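You operate a simulated robot arm through the tools that you are given. There is no shell and no other tool. Be economical: measure what you need, move in short steps, check, and stop when the job is done.

You are at the controls of a simulated two-armed robot. One attempt, no reset.

TASK
Pick up the white bottle marked "Cleaner" from the grey table with one hand, pass it to the other hand and put it on the right bench. Set down upright: white bottle.

The check looks at the end state, three seconds after you hand in, the way a careful person would. Anything else that was tipped, shoved, dropped, spilled or broken makes it a failure.

THE ROBOT
Two 7-joint arms with three-finger grippers on one trunk, on a base that drives. Base frame: it is fixed to the floor where the robot stands at the start and does not move with it; the origin is under the middle of the robot, x ahead of it, y to its left, z up; the surface under the hand at the start is at about z = 800. Lengths are in mm, angles in rad, forces in N, time in s.
The left shoulder is at the start at [70, 146, 1137], the right one opposite. With the tool pointing down near the work surface each hand reaches from about 280 to 680 mm from the robot's upright axis, wherever it stands, measured 20 degrees to its own side. Places, roughly: right bench [200, -4400, 800]. Payload 2.2 kg a hand.
The tool frame of a hand sits at the grasp point between the pads (the TCP): z along the fingers, y along the line on which they close. The tips reach 28 mm beyond it. Largest opening 102 mm; the body of the gripper starts 71 mm behind the TCP.
Orientation is that of the tool frame in the base frame, as a unit quaternion [x, y, z, w]. With the fingers straight down and closing along the base's y, the tool's x points along the base's -x, its y along +y and its z along -z.

THE INTERFACE
- The arms move only by the tool nudge_tool. It takes "left_commands", "right_commands" or both (then of equal length, played together; a hand with none holds still); each is a list of rows, each a list of 3 entries, a list of its own where there are three numbers: the shift along the base's x, y, z in m, then the turn, a rotation vector about the base's x, y, z in rad, then the closure, from 0 (fully open) to 1 (shut). In form: [[[tx, ty, tz], [wx, wy, wz], jaw], ...]. A call has 1 to 10 rows; each row shifts and turns the commanded pose from where the row before left it. Rows are played at 5 a second. More than 50 mm and 0.15 rad between two rows, or a gripper value outside its range, and nothing of the call is played. Where a pose cannot be reached the arm comes as near as it can. A force on the tool above 40 N (or 10 N above the force at the start of the call, whichever is more), or a blocked arm, ends the call early, and 0.2 s more pass. The fingers move at their own pace and stop on an object; they squeeze with about 28 N. The grip force told is the motor's: it shows also when the fingers shut on nothing. Time passes only in rows, and 0.2 s behind the last, so rows that do not move let the fingers close. The reply holds the time, the measured pose of the TCP, the force on the tool along the base axes, the opening and the grip force, in the units named above and with some noise, with the torque about the TCP (base axes, N m) and any sound that the robot's microphone picked up.
- Cameras (640 x 400 px; columns grow to the right, rows downward): "scene" is now at [118.2, 43.4, 1349.8]; the picture's right is [0.54, -0.84, 0.00], its down [-0.60, -0.38, -0.70] and it looks along [0.59, 0.38, -0.71] (base axes); focal length 270 px, centre (320, 200). "left" rides on the left gripper at [72, 38, -86] in its tool frame; the picture's right is [-0.46, 0.89, 0.00], its down [-0.60, -0.32, -0.73] and it looks along [-0.65, -0.34, 0.68] (tool axes); focal length 256 px, centre (320, 200). "right" rides on the right gripper at [69, 44, -86] in its tool frame; the picture's right is [-0.53, 0.85, 0.00], its down [-0.58, -0.36, -0.73] and it looks along [-0.62, -0.39, 0.68] (tool axes); focal length 256 px, centre (320, 200). There is no depth. A picture from a camera that has moved, and an enlarged one, comes with that camera's place and axes in the base frame and with its lens.
- get_image(camera): a new picture of that camera. No time passes.
- move_column(by): slides the trunk up (or, below 0, down) by that many mm; the arms and the scene camera ride with it, the base frame stays. It gives what a move gives, with no picture.
- roll_base(legs): drives the robot by 1 to 6 legs, each [ahead, left, turn to the left] in mm, mm and rad, along the robot's own axes; the way and the turn of a leg run together, so that a leg with both is an arc; at most 1500 mm and 3.142 rad a leg. The arms and the cameras ride along, it lands a little off, and it stops where it bumps. It gives what a move gives.
- turn_head(pan, tilt): turns the head with the scene camera to pan (to the left, within 1.501 rad either way) and tilt (down, from -0.506 to 1.204), counted from straight ahead of the robot. It gives what a move gives.
- enlarge(camera, box): a new picture of the part [left, top, right, bottom] of that camera's present view, enlarged. No time passes.
- finish_job(): hands the job in; it is judged then, once.

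Work in short steps. Places have to be worked out from the pictures, the camera data and where the tool is seen: move nearer, look again, correct. Check each grasp and each placing, and mend what went wrong. You have 120 turns and 92 pictures in all, those below and enlarged ones among them. Open the grippers and draw the arms clear of the work before you hand the job in, unless the task says otherwise; then end with one line.

The tools are called after "Emit:" as a command line: name --argument value ..., lists and objects as JSON in quotes. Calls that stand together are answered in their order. nudge_tool: Moves the arms, as the interface text tells. Its arguments: {"type":"object","properties":{"left_commands":{"type":"array"},"right_commands":{"type":"array"}},"required":[]} The other tools are called the same way: move_column (by) slides the trunk up or down; roll_base (legs) drives the base; turn_head (pan, tilt) turns the head that bears the scene camera; get_image (camera) takes a picture; enlarge (camera, box) takes an enlarged picture of a part of a camera's view; finish_job () hands the job in.

At the start:

```text
time_s: 0.0
left_tcp_pos: [289.4, 329.2, 1098.0]
left_orientation: [0.0, 1.0, 0.0, 0.0]
left_force: [-0.2, -0.2, 0.1]
left_ft_torque: [0.0, 0.0, 0.02]
left_gripper_width: 102.1
left_grasp_force: 0.1
right_tcp_pos: [462.9, 7.9, 1055.5]
right_orientation: [-0.001, 1.0, 0.0, 0.0]
right_force: [-0.1, 0.0, -0.2]
right_ft_torque: [0.02, 0.0, 0.05]
right_gripper_width: 101.7
right_grasp_force: 0.1
trunk travel left (down, up): [-675.0, 265.0]
robot x, y, heading: [-0.2, 2.1, -0.0]
head pan, tilt: [0.571, 0.791]
```

scene: 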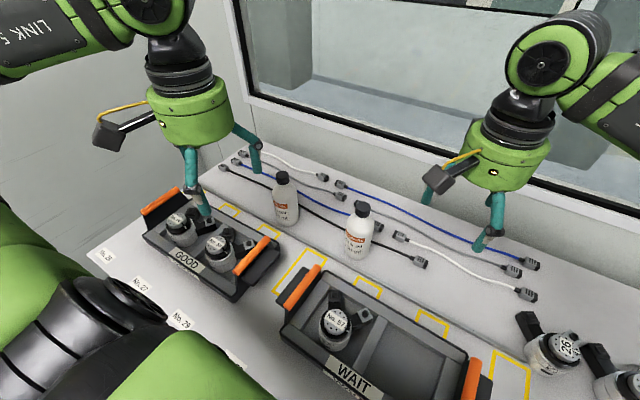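
right: 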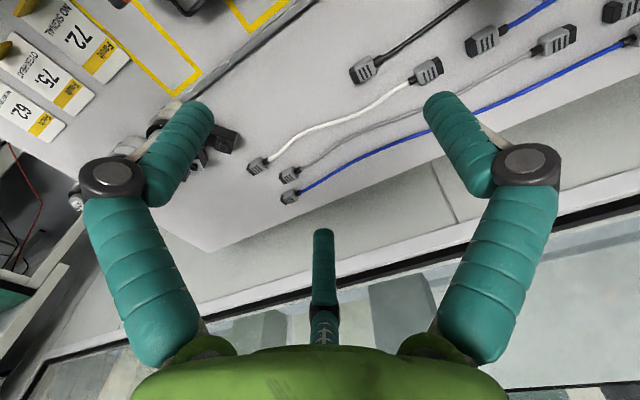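
left: 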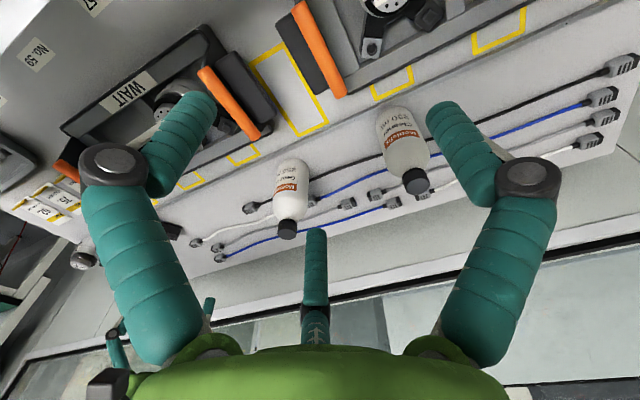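

Two white bottles stand on the table; I enlarge to read the labels.

Emit:
enlarge --camera "scene" --box '[250, 160, 410, 260]'

Emit:
enlarge --camera "left" --box '[240, 90, 460, 250]'

```text
4.00 times, centred on (330, 210) of scene
camera zoom: at [118.2, 43.4, 1349.8], right [0.54, -0.84, 0.0], down [-0.6, -0.38, -0.7], along [0.59, 0.38, -0.71], focal length 1082 px, centre (280, 160)
```

zoom: 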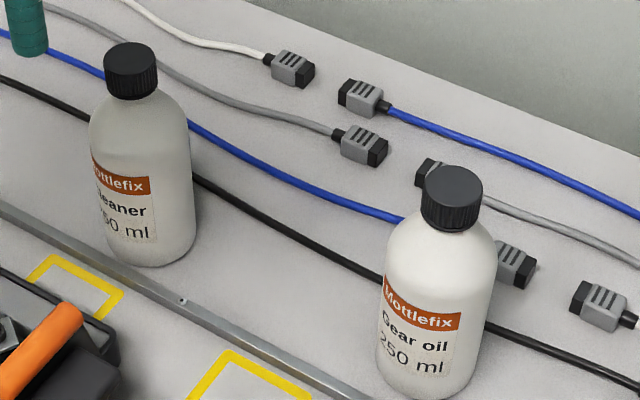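

```text
2.50 times, centred on (350, 170) of left
camera zoom: at [218.3, 368.8, 1183.7], right [0.46, 0.89, 0.0], down [0.6, -0.32, 0.73], along [0.65, -0.34, -0.68], focal length 640 px, centre (245, 275)
```

zoom: 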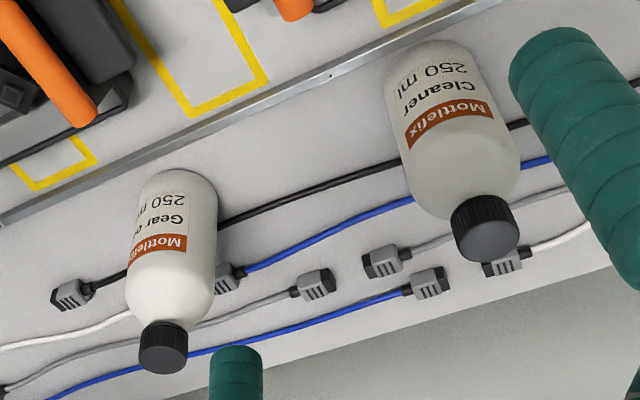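

The left of the two is "Cleaner", at about (462, 370), top near z 960, about 60 wide. I plan for the left hand to take it from above closing along x (yaw −90°, camera to +y). The right hand will then take the lower body from the −y side, tilted. First I turn the left hand over the bottle, staying high.

Emit:
nudge_tool --left_commands '[[[0.0173, 0.0041, 0], [0, 0, -0.149], 0], [[0.0173, 0.0041, 0], [0, 0, -0.149], 0], [[0.0173, 0.0041, 0], [0, 0, -0.149], 0], [[0.0173, 0.0041, 0], [0, 0, -0.149], 0], [[0.0173, 0.0041, 0], [0, 0, -0.149], 0], [[0.0173, 0.0041, 0], [0, 0, -0.149], 0], [[0.0173, 0.0041, 0], [0, 0, -0.149], 0], [[0.0173, 0.0041, 0], [0, 0, -0.149], 0], [[0.0173, 0.0041, 0], [0, 0, -0.149], 0], [[0.0173, 0.0041, 0], [0, 0, -0.149], 0]]'

```text
time_s: 2.2
left_tcp_pos: [284.1, 154.0, 1139.0]
left_orientation: [0.677, 0.736, 0.001, 0.001]
left_force: [-0.6, -0.5, 0.0]
left_ft_torque: [0.01, 0.0, 0.01]
left_gripper_width: 102.0
left_grasp_force: 0.0
left hand out of reach, approached as far as the arm can: row 4, 5, 6, 7, 8, 9, 10
right_tcp_pos: [462.6, 6.4, 1054.3]
right_orientation: [0.0, 1.0, 0.001, 0.001]
right_force: [-0.2, 0.0, 0.3]
right_ft_torque: [0.03, -0.02, 0.01]
right_gripper_width: 101.7
right_grasp_force: 0.0
trunk travel left (down, up): [-675.0, 265.0]
robot x, y, heading: [1.5, -2.2, -0.002]
head pan, tilt: [0.571, 0.791]
```

The arm got the orientation but was dragged in position. I check with a look and a still row.

Emit:
nudge_tool --left_commands '[[[0, 0, -0.02], [0, 0, 0], 0], [[0, 0, -0.02], [0, 0, 0], 0]]'

Emit:
get_image --camera "scene"

```text
time_s: 2.8
left_tcp_pos: [280.5, 151.8, 1098.9]
left_orientation: [0.677, 0.736, 0.0, 0.001]
left_force: [-0.5, 0.6, -0.1]
left_ft_torque: [0.01, -0.04, -0.02]
left_gripper_width: 101.6
left_grasp_force: 0.0
left hand out of reach, approached as far as the arm can: row 1
right_tcp_pos: [463.2, 6.8, 1054.4]
right_orientation: [0.001, 1.0, 0.0, 0.001]
right_force: [0.7, -0.1, 0.1]
right_ft_torque: [-0.02, 0.03, 0.03]
right_gripper_width: 102.1
right_grasp_force: 0.0
trunk travel left (down, up): [-675.0, 265.0]
robot x, y, heading: [-0.5, 0.1, -0.0]
head pan, tilt: [0.571, 0.791]
```

```text
86 pictures are left
camera scene: at [118.2, 43.3, 1349.9], right [0.54, -0.84, 0.0], down [-0.6, -0.38, -0.7], along [0.59, 0.38, -0.71], focal length 270 px, centre (320, 200)
```

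scene: 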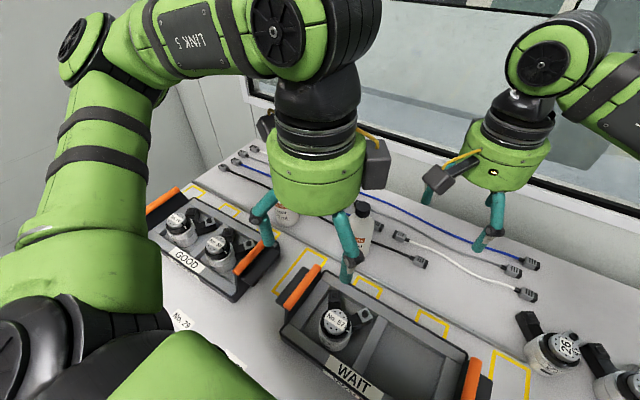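

Emit:
enlarge --camera "scene" --box '[230, 70, 430, 290]'

Emit:
get_image --camera "left"

```text
1.82 times, centred on (330, 180) of scene
camera zoom: at [118.2, 43.3, 1349.9], right [0.54, -0.84, 0.0], down [-0.6, -0.38, -0.7], along [0.59, 0.38, -0.71], focal length 492 px, centre (302, 236)
```

zoom: 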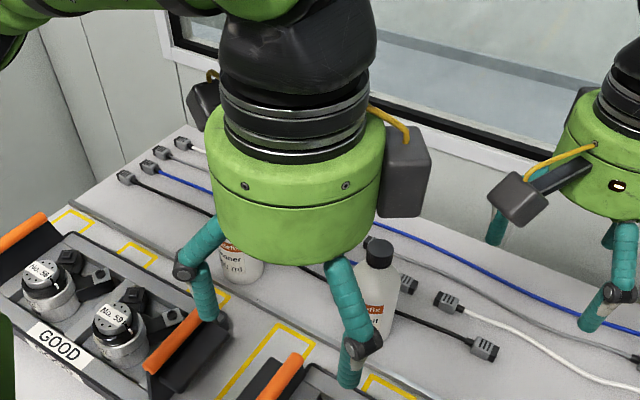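

```text
84 pictures are left
camera left: at [312.0, 227.1, 1184.6], right [0.92, -0.39, 0.0], down [-0.27, -0.63, 0.73], along [-0.28, -0.67, -0.68], focal length 256 px, centre (320, 200)
```

left: 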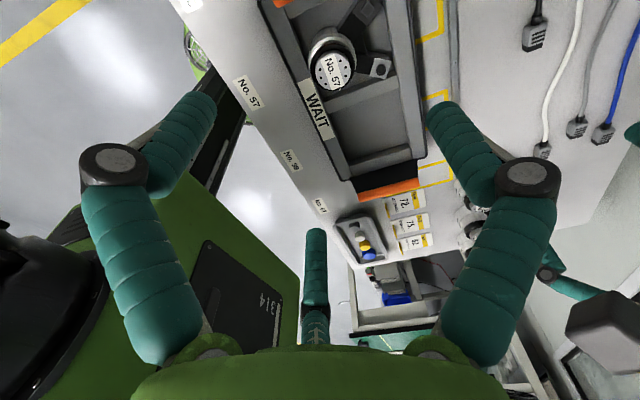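

The hand appears to show three fingers in the pictures, so I close the left hand once to see how they actually move.

Emit:
nudge_tool --left_commands '[[[0, 0, 0], [0, 0, 0], 0.7], [[0, 0, 0], [0, 0, 0], 0.7], [[0, 0, 0], [0, 0, 0], 0.7]]'

Emit:
get_image --camera "left"

Emit:
enlarge --camera "scene" --box '[230, 70, 430, 290]'

```text
time_s: 3.6
left_tcp_pos: [279.0, 150.9, 1098.1]
left_orientation: [0.677, 0.736, 0.001, 0.0]
left_force: [0.8, 0.8, 0.5]
left_ft_torque: [0.02, 0.03, 0.0]
left_gripper_width: 30.5
left_grasp_force: 0.1
right_tcp_pos: [463.8, 7.4, 1053.8]
right_orientation: [0.0, 1.0, 0.0, 0.0]
right_force: [-0.4, 0.2, 0.2]
right_ft_torque: [0.01, 0.01, 0.0]
right_gripper_width: 102.1
right_grasp_force: 0.0
trunk travel left (down, up): [-675.0, 265.0]
robot x, y, heading: [0.6, -1.6, 0.001]
head pan, tilt: [0.571, 0.791]
```

```text
83 pictures are left
camera left: at [312.1, 227.4, 1184.7], right [0.92, -0.39, 0.0], down [-0.27, -0.63, 0.73], along [-0.28, -0.67, -0.68], focal length 256 px, centre (320, 200)
```

left: 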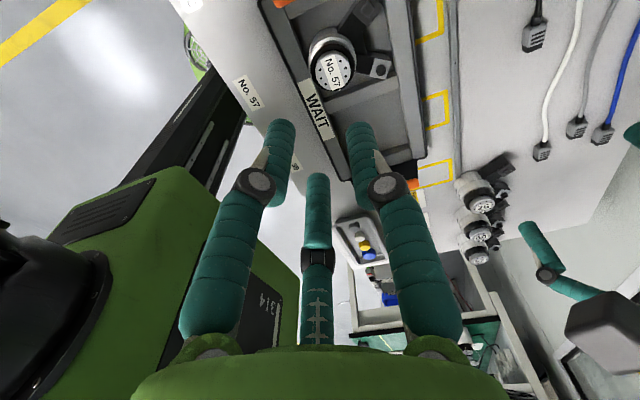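

```text
1.82 times, centred on (330, 180) of scene
camera zoom: at [118.2, 43.4, 1349.8], right [0.54, -0.84, 0.0], down [-0.6, -0.38, -0.7], along [0.59, 0.38, -0.71], focal length 492 px, centre (302, 236)
```

zoom: 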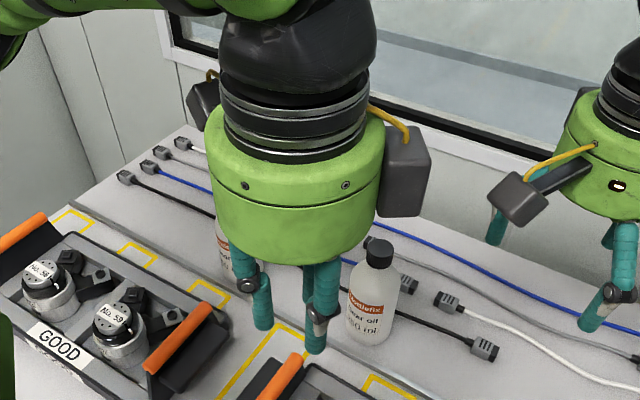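

It is a three-finger centric hand in the pictures. New plan: the left hand (unrotated) takes the cap from above, and the right hand takes the body from the side, nearly horizontal. I undo the yaw while moving the left hand back out.

Emit:
nudge_tool --left_commands '[[[0.004, 0.018, 0], [0, 0, 0.149], 0], [[0.004, 0.018, 0], [0, 0, 0.149], 0], [[0.004, 0.018, 0], [0, 0, 0.149], 0], [[0.004, 0.018, 0], [0, 0, 0.149], 0], [[0.004, 0.018, 0], [0, 0, 0.149], 0], [[0.004, 0.018, 0], [0, 0, 0.149], 0], [[0.004, 0.018, 0], [0, 0, 0.149], 0], [[0.004, 0.018, 0], [0, 0, 0.149], 0], [[0.004, 0.018, 0], [0, 0, 0.149], 0], [[0.004, 0.018, 0], [0, 0, 0.149], 0]]'

```text
time_s: 5.8
left_tcp_pos: [324.0, 334.1, 1099.1]
left_orientation: [-0.001, 1.0, 0.0, -0.001]
left_force: [-0.1, -0.7, 0.1]
left_ft_torque: [-0.02, -0.02, 0.0]
left_gripper_width: 102.0
left_grasp_force: 0.2
right_tcp_pos: [463.0, 9.0, 1053.6]
right_orientation: [0.001, 1.0, 0.0, 0.001]
right_force: [-0.3, 0.5, -0.9]
right_ft_torque: [0.01, 0.01, -0.01]
right_gripper_width: 102.0
right_grasp_force: 0.0
trunk travel left (down, up): [-675.0, 265.0]
robot x, y, heading: [2.2, 1.3, -0.001]
head pan, tilt: [0.571, 0.791]
```

Yaw is restored. Next I move over the bottle at (462, 370), with the tips still above its top.

Emit:
nudge_tool --left_commands '[[[0.028, 0.007, -0.01], [0, 0, 0], 0], [[0.028, 0.007, -0.01], [0, 0, 0], 0], [[0.028, 0.007, -0.01], [0, 0, 0], 0], [[0.028, 0.007, -0.01], [0, 0, 0], 0], [[0.026, 0.007, -0.01], [0, 0, 0], 0]]'

Emit:
get_image --camera "left"

Emit:
get_image --camera "scene"

```text
time_s: 7.0
left_tcp_pos: [464.0, 368.2, 1048.4]
left_orientation: [0.0, 1.0, 0.0, 0.0]
left_force: [0.4, 0.2, 0.0]
left_ft_torque: [0.01, 0.01, 0.02]
left_gripper_width: 102.0
left_grasp_force: 0.0
right_tcp_pos: [464.7, 7.1, 1052.3]
right_orientation: [0.001, 1.0, 0.0, -0.002]
right_force: [0.3, 0.1, 0.0]
right_ft_torque: [0.01, 0.04, -0.03]
right_gripper_width: 102.4
right_grasp_force: 0.1
trunk travel left (down, up): [-675.0, 265.0]
robot x, y, heading: [2.0, 0.7, -0.002]
head pan, tilt: [0.571, 0.791]
```

```text
81 pictures are left
camera left: at [391.7, 407.5, 1133.1], right [0.47, 0.89, 0.0], down [0.6, -0.32, 0.73], along [0.65, -0.34, -0.68], focal length 256 px, centre (320, 200)
```

left: 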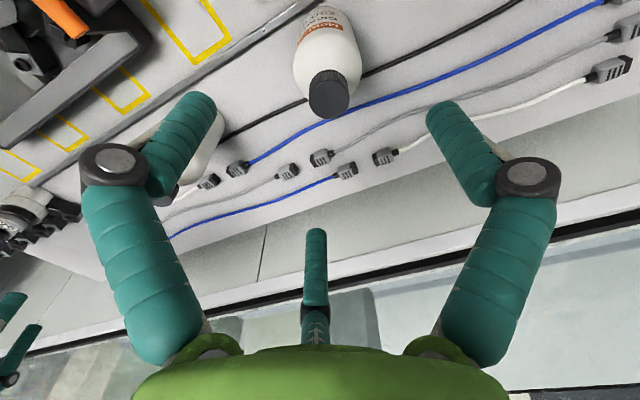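

```text
80 pictures are left
camera scene: at [119.8, 43.2, 1349.7], right [0.54, -0.84, 0.0], down [-0.6, -0.38, -0.7], along [0.59, 0.38, -0.71], focal length 270 px, centre (320, 200)
```

scene: 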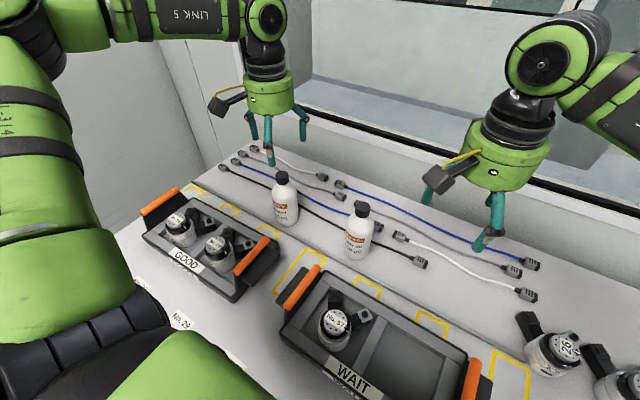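

From two views the cap centre is about (469, 373) with its top at z ≈ 955. I correct and descend partway, then look again.

Emit:
nudge_tool --left_commands '[[[0.005, 0.005, -0.015], [0, 0, 0], 0], [[0, 0, -0.03], [0, 0, 0], 0], [[0, 0, -0.02], [0, 0, 0], 0]]'

Emit:
get_image --camera "left"

Emit:
enlarge --camera "scene" --box '[200, 80, 360, 240]'

```text
time_s: 7.8
left_tcp_pos: [464.8, 374.6, 983.1]
left_orientation: [0.0, 1.0, 0.0, 0.0]
left_force: [-0.2, 1.0, 0.0]
left_ft_torque: [0.02, -0.01, 0.0]
left_gripper_width: 101.8
left_grasp_force: 0.1
right_tcp_pos: [462.7, 7.3, 1054.5]
right_orientation: [0.0, 1.0, 0.0, 0.0]
right_force: [0.5, 0.4, 0.1]
right_ft_torque: [-0.02, 0.02, -0.04]
right_gripper_width: 102.2
right_grasp_force: 0.0
trunk travel left (down, up): [-675.0, 265.0]
robot x, y, heading: [2.6, 3.4, 0.005]
head pan, tilt: [0.571, 0.791]
```

```text
79 pictures are left
camera left: at [393.5, 413.3, 1067.9], right [0.46, 0.89, 0.0], down [0.6, -0.32, 0.73], along [0.65, -0.34, -0.68], focal length 256 px, centre (320, 200)
```

left: 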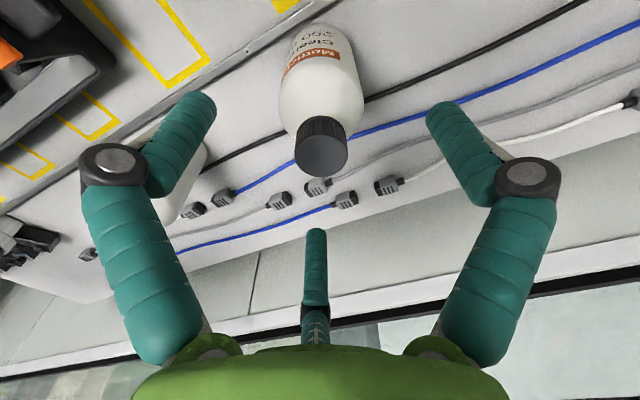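

```text
2.50 times, centred on (280, 160) of scene
camera zoom: at [118.2, 43.6, 1349.9], right [0.54, -0.84, 0.0], down [-0.6, -0.38, -0.7], along [0.59, 0.38, -0.71], focal length 676 px, centre (420, 300)
```

zoom: 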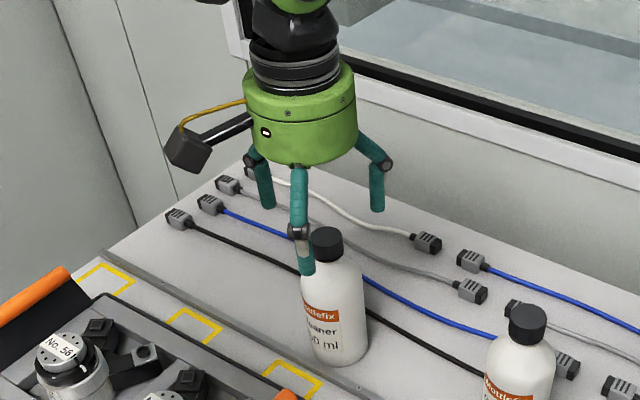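

Cap is at about (469.5, 373), top ≈ 957. I correct +4.5 in x and descend 24.

Emit:
nudge_tool --left_commands '[[[0.0045, -0.001, 0], [0, 0, 0], 0], [[0, 0, -0.012], [0, 0, 0], 0], [[0, 0, -0.012], [0, 0, 0], 0], [[0, 0, 0], [0, 0, 0], 0]]'

Emit:
get_image --camera "left"

```text
time_s: 8.8
left_tcp_pos: [468.5, 372.3, 959.3]
left_orientation: [0.0, 1.0, -0.001, -0.001]
left_force: [0.0, 0.6, -0.3]
left_ft_torque: [0.0, -0.02, -0.02]
left_gripper_width: 102.1
left_grasp_force: 0.1
right_tcp_pos: [463.2, 7.6, 1054.0]
right_orientation: [0.0, 1.0, 0.0, 0.0]
right_force: [0.0, 1.4, 0.2]
right_ft_torque: [0.01, 0.04, 0.0]
right_gripper_width: 102.0
right_grasp_force: 0.1
trunk travel left (down, up): [-675.0, 265.0]
robot x, y, heading: [3.4, -5.4, 0.006]
head pan, tilt: [0.571, 0.791]
```

```text
77 pictures are left
camera left: at [397.7, 411.3, 1044.7], right [0.46, 0.89, 0.0], down [0.6, -0.32, 0.73], along [0.65, -0.34, -0.68], focal length 256 px, centre (320, 200)
```

left: 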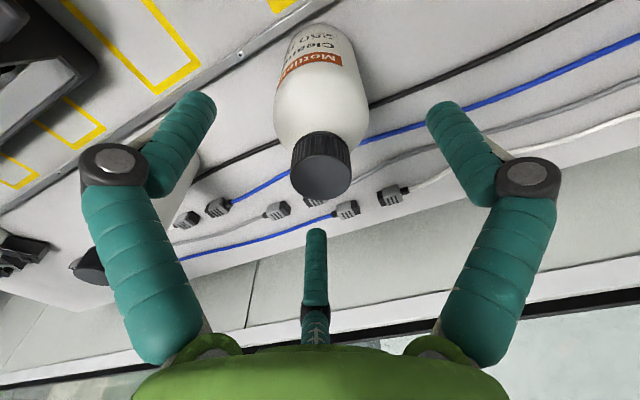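

Centred within about 2 mm. I close gradually on the cap.

Emit:
nudge_tool --left_commands '[[[0, 0.001, 0], [0, 0, 0], 0.5], [[0, 0, 0], [0, 0, 0], 0.65], [[0, 0, 0], [0, 0, 0], 0.75], [[0, 0, 0], [0, 0, 0], 1], [[0, 0, 0], [0, 0, 0], 1], [[0, 0, 0], [0, 0, 0], 1]]'

Emit:
get_image --camera "left"

Emit:
enlarge --camera "scene" --box '[200, 80, 360, 240]'

```text
time_s: 10.2
left_tcp_pos: [469.8, 373.0, 958.3]
left_orientation: [0.0, 1.0, 0.0, 0.0]
left_force: [0.1, -1.2, -0.2]
left_ft_torque: [-0.04, 0.03, -0.01]
left_gripper_width: 28.7
left_grasp_force: 27.9
right_tcp_pos: [462.4, 7.6, 1054.3]
right_orientation: [0.0, 1.0, 0.0, 0.0]
right_force: [0.0, 0.9, 0.4]
right_ft_torque: [0.0, 0.02, 0.02]
right_gripper_width: 102.2
right_grasp_force: 0.0
trunk travel left (down, up): [-675.0, 265.0]
robot x, y, heading: [-0.2, 1.3, 0.002]
head pan, tilt: [0.571, 0.791]
```

```text
76 pictures are left
camera left: at [398.2, 412.0, 1044.6], right [0.47, 0.89, 0.0], down [0.6, -0.32, 0.73], along [0.65, -0.34, -0.68], focal length 256 px, centre (320, 200)
```

left: 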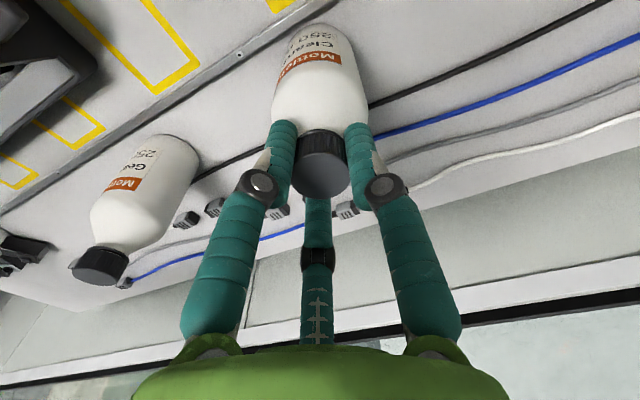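

```text
2.50 times, centred on (280, 160) of scene
camera zoom: at [118.4, 43.3, 1349.8], right [0.54, -0.84, 0.0], down [-0.6, -0.38, -0.7], along [0.59, 0.38, -0.71], focal length 676 px, centre (420, 300)
```

zoom: 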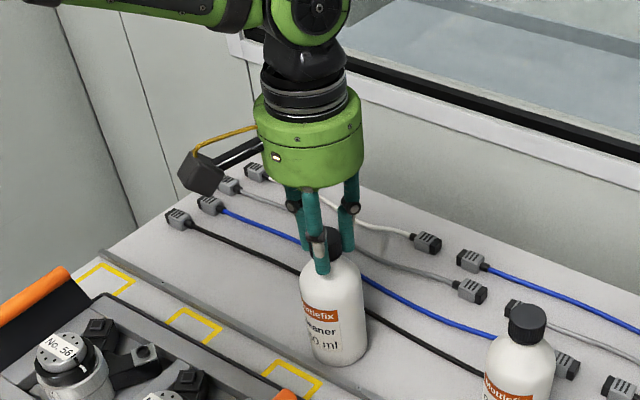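

Gripped on the cap (28.7 mm, 28 N). Lift slowly.

Emit:
nudge_tool --left_commands '[[[0, 0, 0.01], [0, 0, 0], 1], [[0, 0, 0.02], [0, 0, 0], 1], [[0, 0, 0.03], [0, 0, 0], 1], [[0, 0, 0.03], [0, 0, 0], 1], [[0, 0, 0.03], [0, 0, 0], 1], [[0, 0, 0], [0, 0, 0], 1]]'

Emit:
get_image --camera "scene"

```text
time_s: 11.6
left_tcp_pos: [470.8, 373.5, 1078.9]
left_orientation: [0.0, 1.0, 0.0, 0.0]
left_force: [-0.4, 0.0, -2.2]
left_ft_torque: [0.02, 0.02, 0.03]
left_gripper_width: 28.4
left_grasp_force: 27.6
right_tcp_pos: [463.3, 8.4, 1053.9]
right_orientation: [0.0, 1.0, 0.0, 0.0]
right_force: [0.3, -0.1, 0.1]
right_ft_torque: [0.0, -0.02, -0.03]
right_gripper_width: 102.0
right_grasp_force: 0.0
trunk travel left (down, up): [-675.0, 265.0]
robot x, y, heading: [1.6, -0.4, -0.001]
head pan, tilt: [0.571, 0.791]
```

```text
74 pictures are left
camera scene: at [118.9, 44.0, 1349.7], right [0.54, -0.84, 0.0], down [-0.6, -0.38, -0.7], along [0.59, 0.38, -0.71], focal length 270 px, centre (320, 200)
```

scene: 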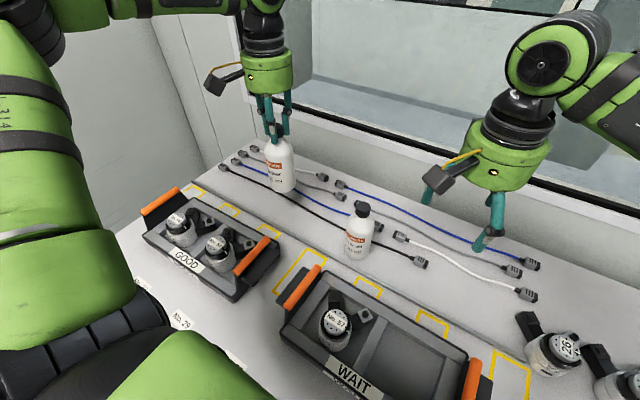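

Lifted, load about 2 N. Before choosing the handover pose I look toward the right bench.

Emit:
turn_head --pan -1.5 --tilt 0.3

Emit:
get_image --camera "scene"

Emit:
enlarge --camera "scene" --box '[200, 100, 440, 250]'

```text
time_s: 13.6
left_tcp_pos: [470.8, 374.7, 1078.3]
left_orientation: [-0.001, 1.0, 0.0, 0.0]
left_force: [-0.9, 0.8, -2.4]
left_ft_torque: [0.0, -0.04, -0.03]
left_gripper_width: 28.6
left_grasp_force: 28.2
right_tcp_pos: [464.8, 6.5, 1053.7]
right_orientation: [0.0, 1.0, 0.0, 0.0]
right_force: [-0.3, -0.1, 0.0]
right_ft_torque: [-0.03, -0.01, -0.03]
right_gripper_width: 102.0
right_grasp_force: 0.0
trunk travel left (down, up): [-675.0, 265.0]
robot x, y, heading: [-2.8, -1.5, -0.001]
head pan, tilt: [-1.499, 0.3]
```

```text
73 pictures are left
camera scene: at [57.1, -93.2, 1393.5], right [-1.0, -0.07, 0.0], down [-0.02, 0.29, -0.96], along [0.07, -0.95, -0.3], focal length 270 px, centre (320, 200)
```

scene: 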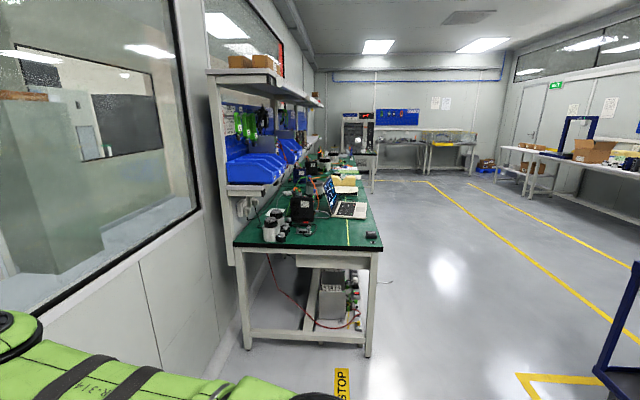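

```text
2.67 times, centred on (320, 175) of scene
camera zoom: at [57.1, -93.2, 1393.5], right [-1.0, -0.07, 0.0], down [-0.02, 0.29, -0.96], along [0.07, -0.95, -0.3], focal length 721 px, centre (320, 267)
```

zoom: 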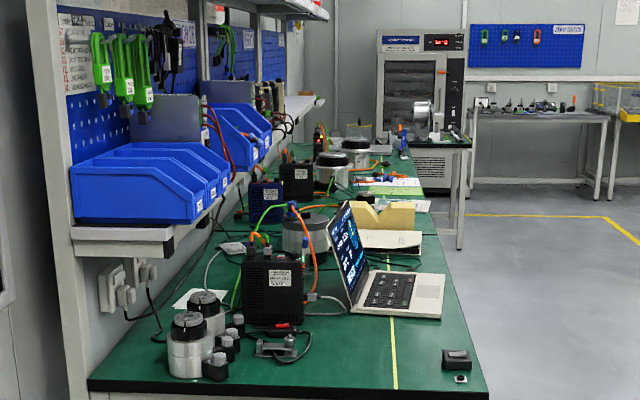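

The green bench runs along −y from about y = −1250 with its front edge at x ≈ −160. The right bench (y −4400) lies beyond it, and the aisle is at x < −200. I back off from the table first and turn to face −y, so I can see where I drive.

Emit:
roll_base --legs '[[-350, 0, 0]]'

Emit:
get_image --camera "scene"

```text
time_s: 15.8
left_tcp_pos: [131.6, 375.5, 1077.1]
left_orientation: [-0.002, 1.0, 0.0, 0.0]
left_force: [0.4, -0.1, -3.9]
left_ft_torque: [-0.02, 0.0, 0.03]
left_gripper_width: 28.6
left_grasp_force: 28.1
right_tcp_pos: [125.5, 8.3, 1052.8]
right_orientation: [-0.003, 1.0, 0.0, 0.0]
right_force: [0.4, 0.5, 0.0]
right_ft_torque: [0.0, 0.03, 0.01]
right_gripper_width: 101.9
right_grasp_force: 0.0
trunk travel left (down, up): [-675.0, 265.0]
robot x, y, heading: [-336.4, -0.7, 0.005]
head pan, tilt: [-1.499, 0.3]
```

```text
71 pictures are left
camera scene: at [-280.8, -93.6, 1393.4], right [-1.0, -0.08, 0.0], down [-0.02, 0.29, -0.96], along [0.07, -0.95, -0.3], focal length 270 px, centre (320, 200)
```

scene: 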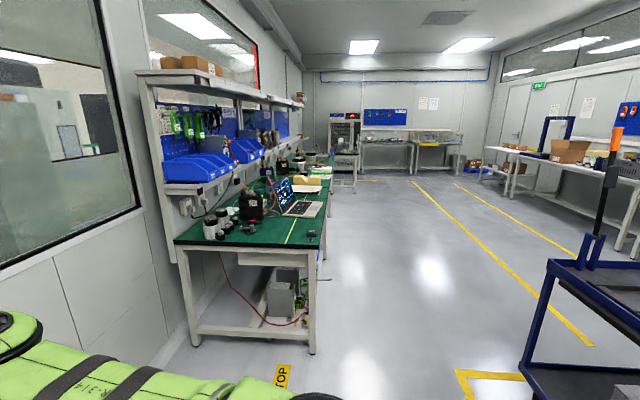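

A blue cart stands at x < −1290, so the aisle centre is about x = −720. I turn right to face −y and point the head ahead and down.

Emit:
roll_base --legs '[[0, 0, -1.571]]'

Emit:
turn_head --pan 0 --tilt 0.45

Emit:
get_image --camera "scene"

```text
time_s: 20.1
left_tcp_pos: [30.5, -476.6, 1079.3]
left_orientation: [0.712, 0.703, 0.0, 0.0]
left_force: [0.3, -0.1, 0.3]
left_ft_torque: [0.01, 0.01, -0.03]
left_gripper_width: 2.1
left_grasp_force: 28.5
right_tcp_pos: [-336.7, -464.6, 1053.7]
right_orientation: [0.712, 0.703, 0.0, 0.0]
right_force: [0.1, -0.3, 0.1]
right_ft_torque: [-0.03, 0.0, -0.05]
right_gripper_width: 102.0
right_grasp_force: 0.1
trunk travel left (down, up): [-675.0, 265.0]
robot x, y, heading: [-342.5, -0.8, -1.581]
head pan, tilt: [-1.499, 0.3]
```

```text
time_s: 21.7
left_tcp_pos: [30.0, -477.1, 1079.5]
left_orientation: [0.711, 0.703, 0.0, -0.001]
left_force: [0.6, -0.4, 0.4]
left_ft_torque: [-0.01, -0.01, -0.03]
left_gripper_width: 1.9
left_grasp_force: 28.5
right_tcp_pos: [-338.1, -464.2, 1054.2]
right_orientation: [0.712, 0.702, 0.0, 0.0]
right_force: [0.3, -0.1, 0.4]
right_ft_torque: [0.03, -0.01, -0.02]
right_gripper_width: 101.9
right_grasp_force: 0.1
trunk travel left (down, up): [-675.0, 265.0]
robot x, y, heading: [-340.8, -3.8, -1.58]
head pan, tilt: [0.0, 0.45]
```

```text
70 pictures are left
camera scene: at [-341.0, -142.9, 1379.5], right [-1.0, 0.01, 0.0], down [0.01, 0.44, -0.9], along [-0.01, -0.9, -0.44], focal length 270 px, centre (320, 200)
```

scene: 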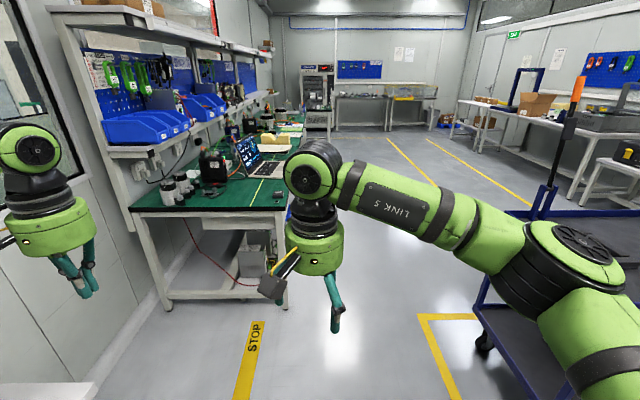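

The left gripper closed on nothing, so the bottle slipped out during the turn. I look for it.

Emit:
get_image --camera "left"

Emit:
turn_head --pan 0.8 --tilt 1.0

Emit:
get_image --camera "scene"

```text
69 pictures are left
camera left: at [69.0, -403.3, 1165.1], right [0.88, -0.48, 0.0], down [-0.32, -0.6, 0.73], along [-0.35, -0.64, -0.68], focal length 256 px, centre (320, 200)
```

left: 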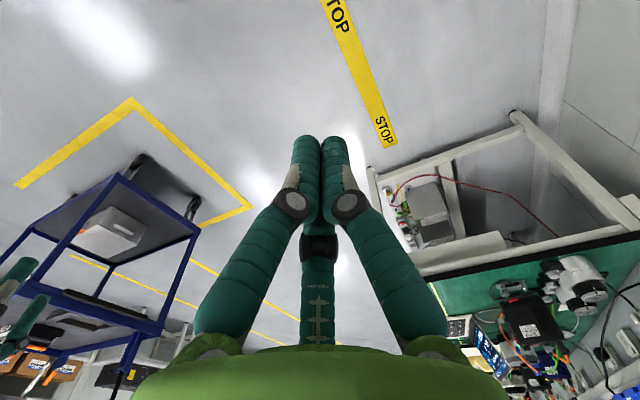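

```text
time_s: 22.8
left_tcp_pos: [29.7, -476.2, 1079.0]
left_orientation: [0.712, 0.703, 0.0, 0.0]
left_force: [0.2, -0.5, 0.6]
left_ft_torque: [0.02, 0.0, -0.01]
left_gripper_width: 2.1
left_grasp_force: 28.0
right_tcp_pos: [-337.4, -463.6, 1053.2]
right_orientation: [0.712, 0.703, 0.0, 0.0]
right_force: [0.0, 0.1, -0.4]
right_ft_torque: [0.03, 0.0, -0.03]
right_gripper_width: 102.1
right_grasp_force: 0.0
trunk travel left (down, up): [-675.0, 265.0]
robot x, y, heading: [-334.9, -1.2, -1.58]
head pan, tilt: [0.799, 1.0]
```

```text
68 pictures are left
camera scene: at [-290.5, -100.3, 1334.0], right [-0.71, -0.71, 0.0], down [-0.6, 0.59, -0.54], along [0.38, -0.38, -0.84], focal length 270 px, centre (320, 200)
```

scene: 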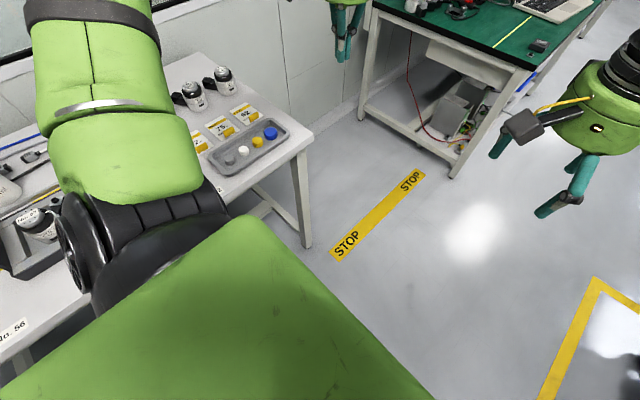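

Emit:
turn_head --pan 1.5 --tilt 0.75

Emit:
get_image --camera "scene"

```text
time_s: 23.9
left_tcp_pos: [29.8, -475.6, 1079.6]
left_orientation: [0.711, 0.703, 0.0, 0.0]
left_force: [-1.0, 0.5, 0.2]
left_ft_torque: [0.01, 0.01, 0.0]
left_gripper_width: 1.8
left_grasp_force: 28.0
right_tcp_pos: [-337.0, -463.4, 1053.7]
right_orientation: [0.711, 0.703, 0.0, 0.0]
right_force: [0.2, 0.5, 0.6]
right_ft_torque: [0.03, -0.01, 0.03]
right_gripper_width: 102.0
right_grasp_force: 0.0
trunk travel left (down, up): [-675.0, 265.0]
robot x, y, heading: [-337.1, 0.8, -1.585]
head pan, tilt: [1.499, 0.75]
```

```text
67 pictures are left
camera scene: at [-257.3, -58.0, 1353.1], right [-0.08, -1.0, 0.0], down [-0.68, 0.06, -0.73], along [0.73, -0.06, -0.68], focal length 270 px, centre (320, 200)
```

scene: 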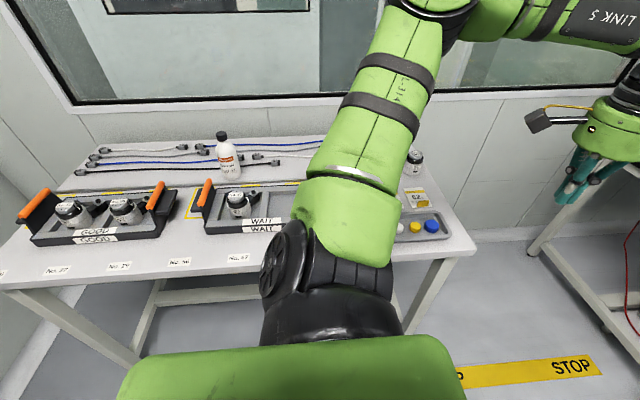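

Only the gear oil is visible on the table; nothing else seems disturbed. I look on the floor nearer the robot, enlarging here too.

Emit:
enlarge --camera "scene" --box '[0, 110, 320, 310]'

Emit:
turn_head --pan 1.5 --tilt 1.2

Emit:
get_image --camera "scene"

```text
2.00 times, centred on (160, 210) of scene
camera zoom: at [-257.3, -58.0, 1353.1], right [-0.08, -1.0, 0.0], down [-0.68, 0.06, -0.73], along [0.73, -0.06, -0.68], focal length 541 px, centre (640, 180)
```

zoom: 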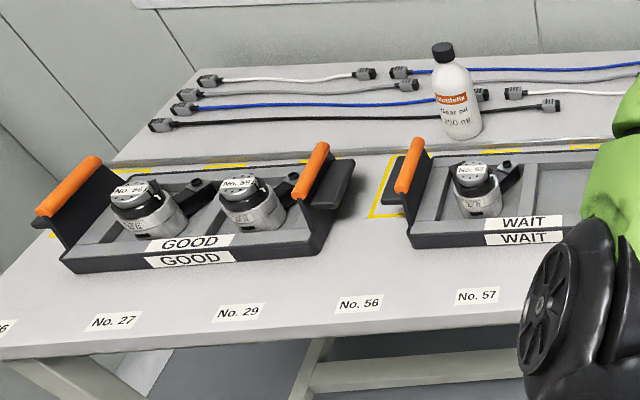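

```text
time_s: 24.8
left_tcp_pos: [30.4, -476.3, 1079.8]
left_orientation: [0.712, 0.702, 0.0, 0.0]
left_force: [0.6, 0.1, 1.1]
left_ft_torque: [-0.01, 0.04, 0.0]
left_gripper_width: 1.9
left_grasp_force: 28.4
right_tcp_pos: [-336.6, -464.1, 1053.7]
right_orientation: [0.712, 0.702, 0.001, 0.0]
right_force: [-0.1, -1.1, -0.4]
right_ft_torque: [0.0, 0.0, -0.02]
right_gripper_width: 101.9
right_grasp_force: 0.1
trunk travel left (down, up): [-675.0, 265.0]
robot x, y, heading: [-339.3, 0.5, -1.581]
head pan, tilt: [1.499, 1.201]
```

```text
65 pictures are left
camera scene: at [-284.1, -55.7, 1321.4], right [-0.08, -1.0, 0.0], down [-0.93, 0.08, -0.36], along [0.36, -0.03, -0.93], focal length 270 px, centre (320, 200)
```

scene: 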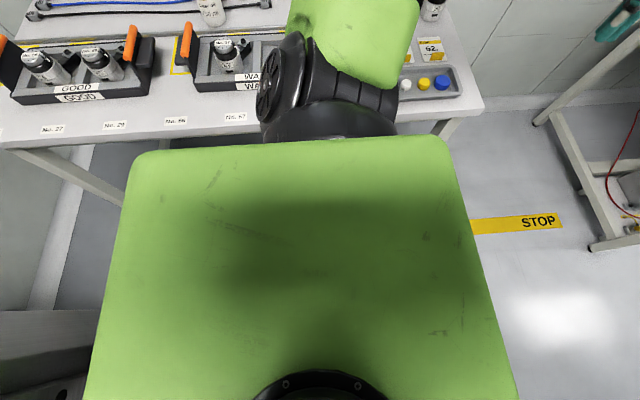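

Not visible yet. I look to the other side (−x), which also checks whether I can strafe that way.

Emit:
turn_head --pan -1.3 --tilt 0.6

Emit:
get_image --camera "scene"

```text
time_s: 27.2
left_tcp_pos: [29.0, -476.5, 1078.8]
left_orientation: [0.711, 0.703, 0.001, 0.0]
left_force: [-0.2, 0.9, -0.1]
left_ft_torque: [-0.01, -0.01, 0.04]
left_gripper_width: 2.2
left_grasp_force: 28.1
right_tcp_pos: [-338.5, -464.6, 1054.0]
right_orientation: [0.711, 0.703, 0.001, -0.001]
right_force: [0.5, -0.3, -0.3]
right_ft_torque: [0.01, 0.0, -0.02]
right_gripper_width: 101.9
right_grasp_force: 0.0
trunk travel left (down, up): [-675.0, 265.0]
robot x, y, heading: [-339.2, -0.8, -1.585]
head pan, tilt: [-1.3, 0.6]
```

```text
64 pictures are left
camera scene: at [-425.3, -73.6, 1366.0], right [-0.26, 0.97, 0.0], down [0.55, 0.14, -0.83], along [-0.8, -0.21, -0.57], focal length 270 px, centre (320, 200)
```

scene: 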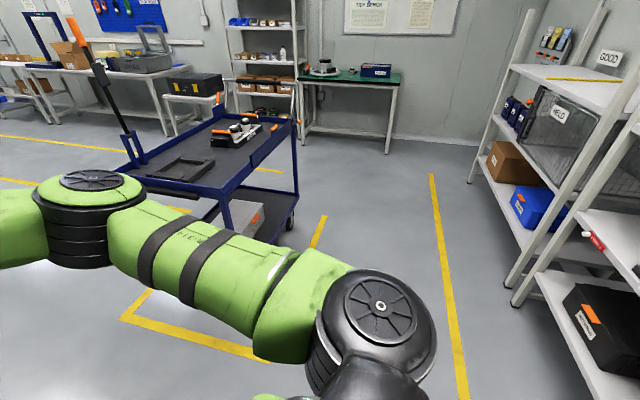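

The floor to −x is clear. I strafe away from the table 500 mm and turn back to face it to find the bottle.

Emit:
roll_base --legs '[[0, -500, 0], [0, 0, 1.3]]'

Emit:
turn_head --pan 0.2 --tilt 0.75

Emit:
get_image --camera "scene"

```text
time_s: 33.5
left_tcp_pos: [-289.5, 240.6, 1078.8]
left_orientation: [0.136, 0.991, 0.0, 0.0]
left_force: [0.8, -0.4, 0.2]
left_ft_torque: [-0.05, 0.0, 0.04]
left_gripper_width: 2.0
left_grasp_force: 28.0
right_tcp_pos: [-393.5, -110.0, 1052.9]
right_orientation: [0.136, 0.991, 0.001, -0.001]
right_force: [0.5, -1.2, 0.3]
right_ft_torque: [0.0, -0.02, 0.0]
right_gripper_width: 102.3
right_grasp_force: 0.1
trunk travel left (down, up): [-675.0, 265.0]
robot x, y, heading: [-844.8, 6.8, -0.271]
head pan, tilt: [-1.3, 0.6]
```

```text
time_s: 35.0
left_tcp_pos: [-289.1, 241.1, 1079.2]
left_orientation: [0.135, 0.991, 0.0, 0.0]
left_force: [-0.6, -0.7, 0.2]
left_ft_torque: [-0.01, 0.0, 0.0]
left_gripper_width: 1.8
left_grasp_force: 28.2
right_tcp_pos: [-394.2, -110.4, 1052.8]
right_orientation: [0.136, 0.991, 0.0, 0.001]
right_force: [0.2, -0.7, 0.7]
right_ft_torque: [-0.02, 0.02, 0.01]
right_gripper_width: 102.1
right_grasp_force: 0.1
trunk travel left (down, up): [-675.0, 265.0]
robot x, y, heading: [-843.3, 3.4, -0.272]
head pan, tilt: [0.201, 0.75]
```

```text
63 pictures are left
camera scene: at [-712.0, -13.0, 1353.1], right [-0.07, -1.0, 0.0], down [-0.68, 0.05, -0.73], along [0.73, -0.05, -0.68], focal length 270 px, centre (320, 200)
```

scene: 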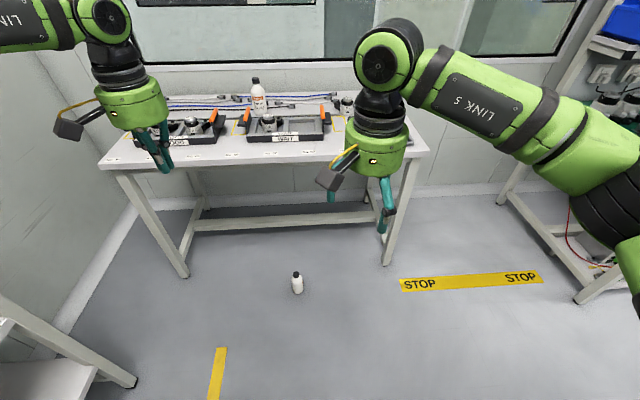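

The bottle is standing upright on the floor at about (34, 63), just in front of the table (edge x ≈ 105). The trunk can go down 675, so I can fetch it. I straighten the heading and align, staying back.

Emit:
roll_base --legs '[[0, 0, 0.272], [0, -90, 0]]'

Emit:
move_column --by -660

Emit:
turn_head --pan 0.1 --tilt 0.4

Emit:
get_image --camera "scene"

```text
time_s: 37.1
left_tcp_pos: [-374.9, 298.1, 1078.4]
left_orientation: [-0.005, 1.0, -0.001, -0.001]
left_force: [-0.2, 0.3, 0.1]
left_ft_torque: [0.01, 0.03, 0.01]
left_gripper_width: 2.0
left_grasp_force: 28.1
right_tcp_pos: [-379.3, -70.0, 1053.2]
right_orientation: [-0.004, 1.0, -0.001, 0.0]
right_force: [0.4, -0.6, -0.5]
right_ft_torque: [0.0, -0.01, 0.0]
right_gripper_width: 102.0
right_grasp_force: 0.1
trunk travel left (down, up): [-675.0, 265.0]
robot x, y, heading: [-842.4, -81.4, 0.013]
head pan, tilt: [0.201, 0.75]
```

```text
refused: -660 is not a number from -400 to 400
```

```text
time_s: 37.9
left_tcp_pos: [-374.3, 295.7, 1078.2]
left_orientation: [-0.004, 1.0, 0.0, 0.0]
left_force: [0.3, 0.4, 0.3]
left_ft_torque: [0.02, -0.01, -0.02]
left_gripper_width: 2.2
left_grasp_force: 27.9
right_tcp_pos: [-379.8, -71.7, 1053.5]
right_orientation: [-0.005, 1.0, 0.0, 0.0]
right_force: [0.5, -0.8, -0.6]
right_ft_torque: [-0.02, -0.02, 0.01]
right_gripper_width: 102.1
right_grasp_force: 0.2
trunk travel left (down, up): [-675.0, 265.0]
robot x, y, heading: [-843.1, -83.3, 0.013]
head pan, tilt: [0.099, 0.4]
```

```text
62 pictures are left
camera scene: at [-700.1, -72.3, 1384.1], right [0.11, -0.99, 0.0], down [-0.39, -0.04, -0.92], along [0.92, 0.1, -0.39], focal length 270 px, centre (320, 200)
```

scene: 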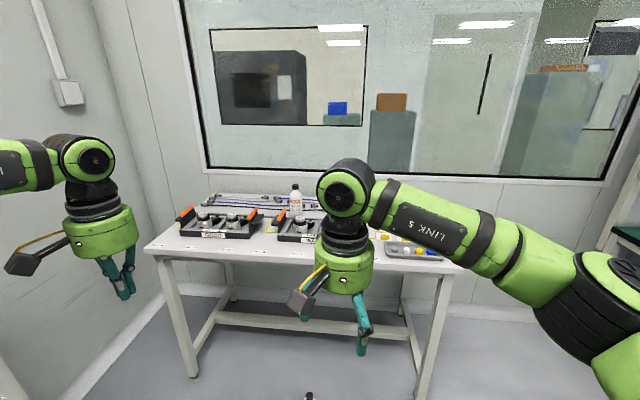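

Lower the trunk in two stages (−400, −250), with the hands in free space in front.

Emit:
move_column --by -400

Emit:
move_column --by -250

Emit:
turn_head --pan 0.1 --tilt 0.4

Emit:
get_image --camera "scene"

```text
time_s: 41.7
left_tcp_pos: [-373.8, 297.2, 678.8]
left_orientation: [-0.004, 1.0, 0.0, 0.001]
left_force: [0.3, 0.3, -0.3]
left_ft_torque: [-0.01, 0.04, 0.02]
left_gripper_width: 2.1
left_grasp_force: 28.1
right_tcp_pos: [-378.8, -70.5, 654.5]
right_orientation: [-0.004, 1.0, 0.001, 0.0]
right_force: [0.2, -0.6, -0.8]
right_ft_torque: [-0.01, -0.01, 0.01]
right_gripper_width: 101.9
right_grasp_force: 0.0
trunk travel left (down, up): [-275.0, 665.0]
robot x, y, heading: [-842.5, -77.3, 0.006]
head pan, tilt: [0.099, 0.4]
```

```text
time_s: 44.3
left_tcp_pos: [-373.8, 297.2, 429.2]
left_orientation: [-0.005, 1.0, -0.001, 0.0]
left_force: [0.5, 0.3, 0.1]
left_ft_torque: [0.01, -0.03, -0.01]
left_gripper_width: 2.1
left_grasp_force: 28.1
right_tcp_pos: [-378.5, -70.8, 405.4]
right_orientation: [-0.004, 1.0, 0.0, 0.0]
right_force: [0.3, 0.9, -1.8]
right_ft_torque: [-0.02, 0.03, 0.0]
right_gripper_width: 102.1
right_grasp_force: 0.0
trunk travel left (down, up): [-25.0, 915.0]
robot x, y, heading: [-842.2, -82.9, -0.0]
head pan, tilt: [0.099, 0.4]
```

```text
time_s: 44.9
left_tcp_pos: [-374.3, 296.2, 429.0]
left_orientation: [-0.004, 1.0, 0.0, 0.0]
left_force: [0.3, -0.3, 0.2]
left_ft_torque: [-0.03, -0.02, 0.0]
left_gripper_width: 2.1
left_grasp_force: 27.5
right_tcp_pos: [-379.5, -69.6, 403.9]
right_orientation: [-0.004, 1.0, -0.001, 0.0]
right_force: [-0.4, -0.1, 0.2]
right_ft_torque: [0.01, 0.0, 0.02]
right_gripper_width: 102.1
right_grasp_force: 0.1
trunk travel left (down, up): [-25.0, 915.0]
robot x, y, heading: [-842.8, -83.3, 0.011]
head pan, tilt: [0.099, 0.4]
```

```text
61 pictures are left
camera scene: at [-700.1, -72.1, 734.2], right [0.11, -0.99, 0.0], down [-0.39, -0.04, -0.92], along [0.92, 0.1, -0.39], focal length 270 px, centre (320, 200)
```

scene: 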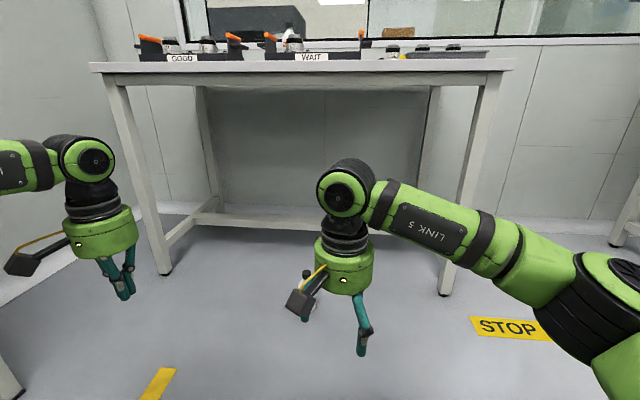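

The right hand hides the bottle. I shift the right hand aside and bring the left hand in line with it (y ≈ 65), opening it.

Emit:
nudge_tool --left_commands '[[[-0.005, -0.029, 0], [0, 0, 0], 0.5], [[-0.005, -0.029, 0], [0, 0, 0], 0.3], [[-0.005, -0.029, 0], [0, 0, 0], 0], [[-0.005, -0.029, 0], [0, 0, 0], 0], [[-0.005, -0.029, 0], [0, 0, 0], 0], [[-0.005, -0.029, 0], [0, 0, 0], 0], [[-0.005, -0.029, 0], [0, 0, 0], 0], [[-0.005, -0.029, 0], [0, 0, 0], 0]]' --right_commands '[[[-0.008, -0.03, 0], [0, 0, 0], 0], [[-0.008, -0.03, 0], [0, 0, 0], 0], [[-0.008, -0.03, 0], [0, 0, 0], 0], [[-0.008, -0.03, 0], [0, 0, 0], 0], [[-0.008, -0.03, 0], [0, 0, 0], 0], [[-0.008, -0.03, 0], [0, 0, 0], 0], [[-0.008, -0.03, 0], [0, 0, 0], 0], [[-0.008, -0.03, 0], [0, 0, 0], 0]]'

Emit:
get_image --camera "scene"

Emit:
get_image --camera "left"

```text
time_s: 46.7
left_tcp_pos: [-412.8, 64.2, 431.8]
left_orientation: [-0.005, 1.0, 0.0, 0.0]
left_force: [0.1, 0.8, -0.2]
left_ft_torque: [0.0, -0.01, 0.0]
left_gripper_width: 102.2
left_grasp_force: 0.0
right_tcp_pos: [-443.3, -310.3, 405.3]
right_orientation: [-0.004, 1.0, -0.001, 0.0]
right_force: [-0.2, 0.5, -0.4]
right_ft_torque: [0.0, 0.03, -0.01]
right_gripper_width: 101.7
right_grasp_force: 0.0
trunk travel left (down, up): [-25.0, 915.0]
robot x, y, heading: [-842.4, -81.3, 0.008]
head pan, tilt: [0.099, 0.4]
```

```text
60 pictures are left
camera scene: at [-700.1, -72.0, 734.2], right [0.11, -0.99, 0.0], down [-0.39, -0.04, -0.92], along [0.92, 0.1, -0.39], focal length 270 px, centre (320, 200)
```

scene: 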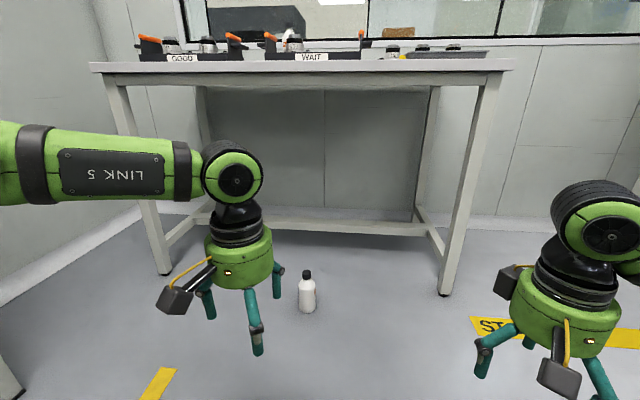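

```text
59 pictures are left
camera left: at [-485.6, 102.0, 516.6], right [0.46, 0.89, 0.0], down [0.61, -0.31, 0.73], along [0.65, -0.33, -0.68], focal length 256 px, centre (320, 200)
```

left: 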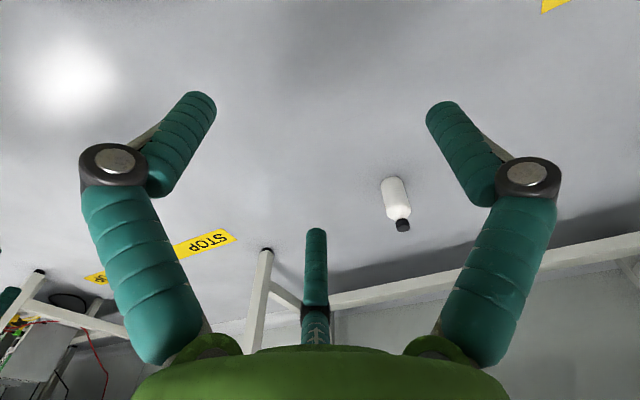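

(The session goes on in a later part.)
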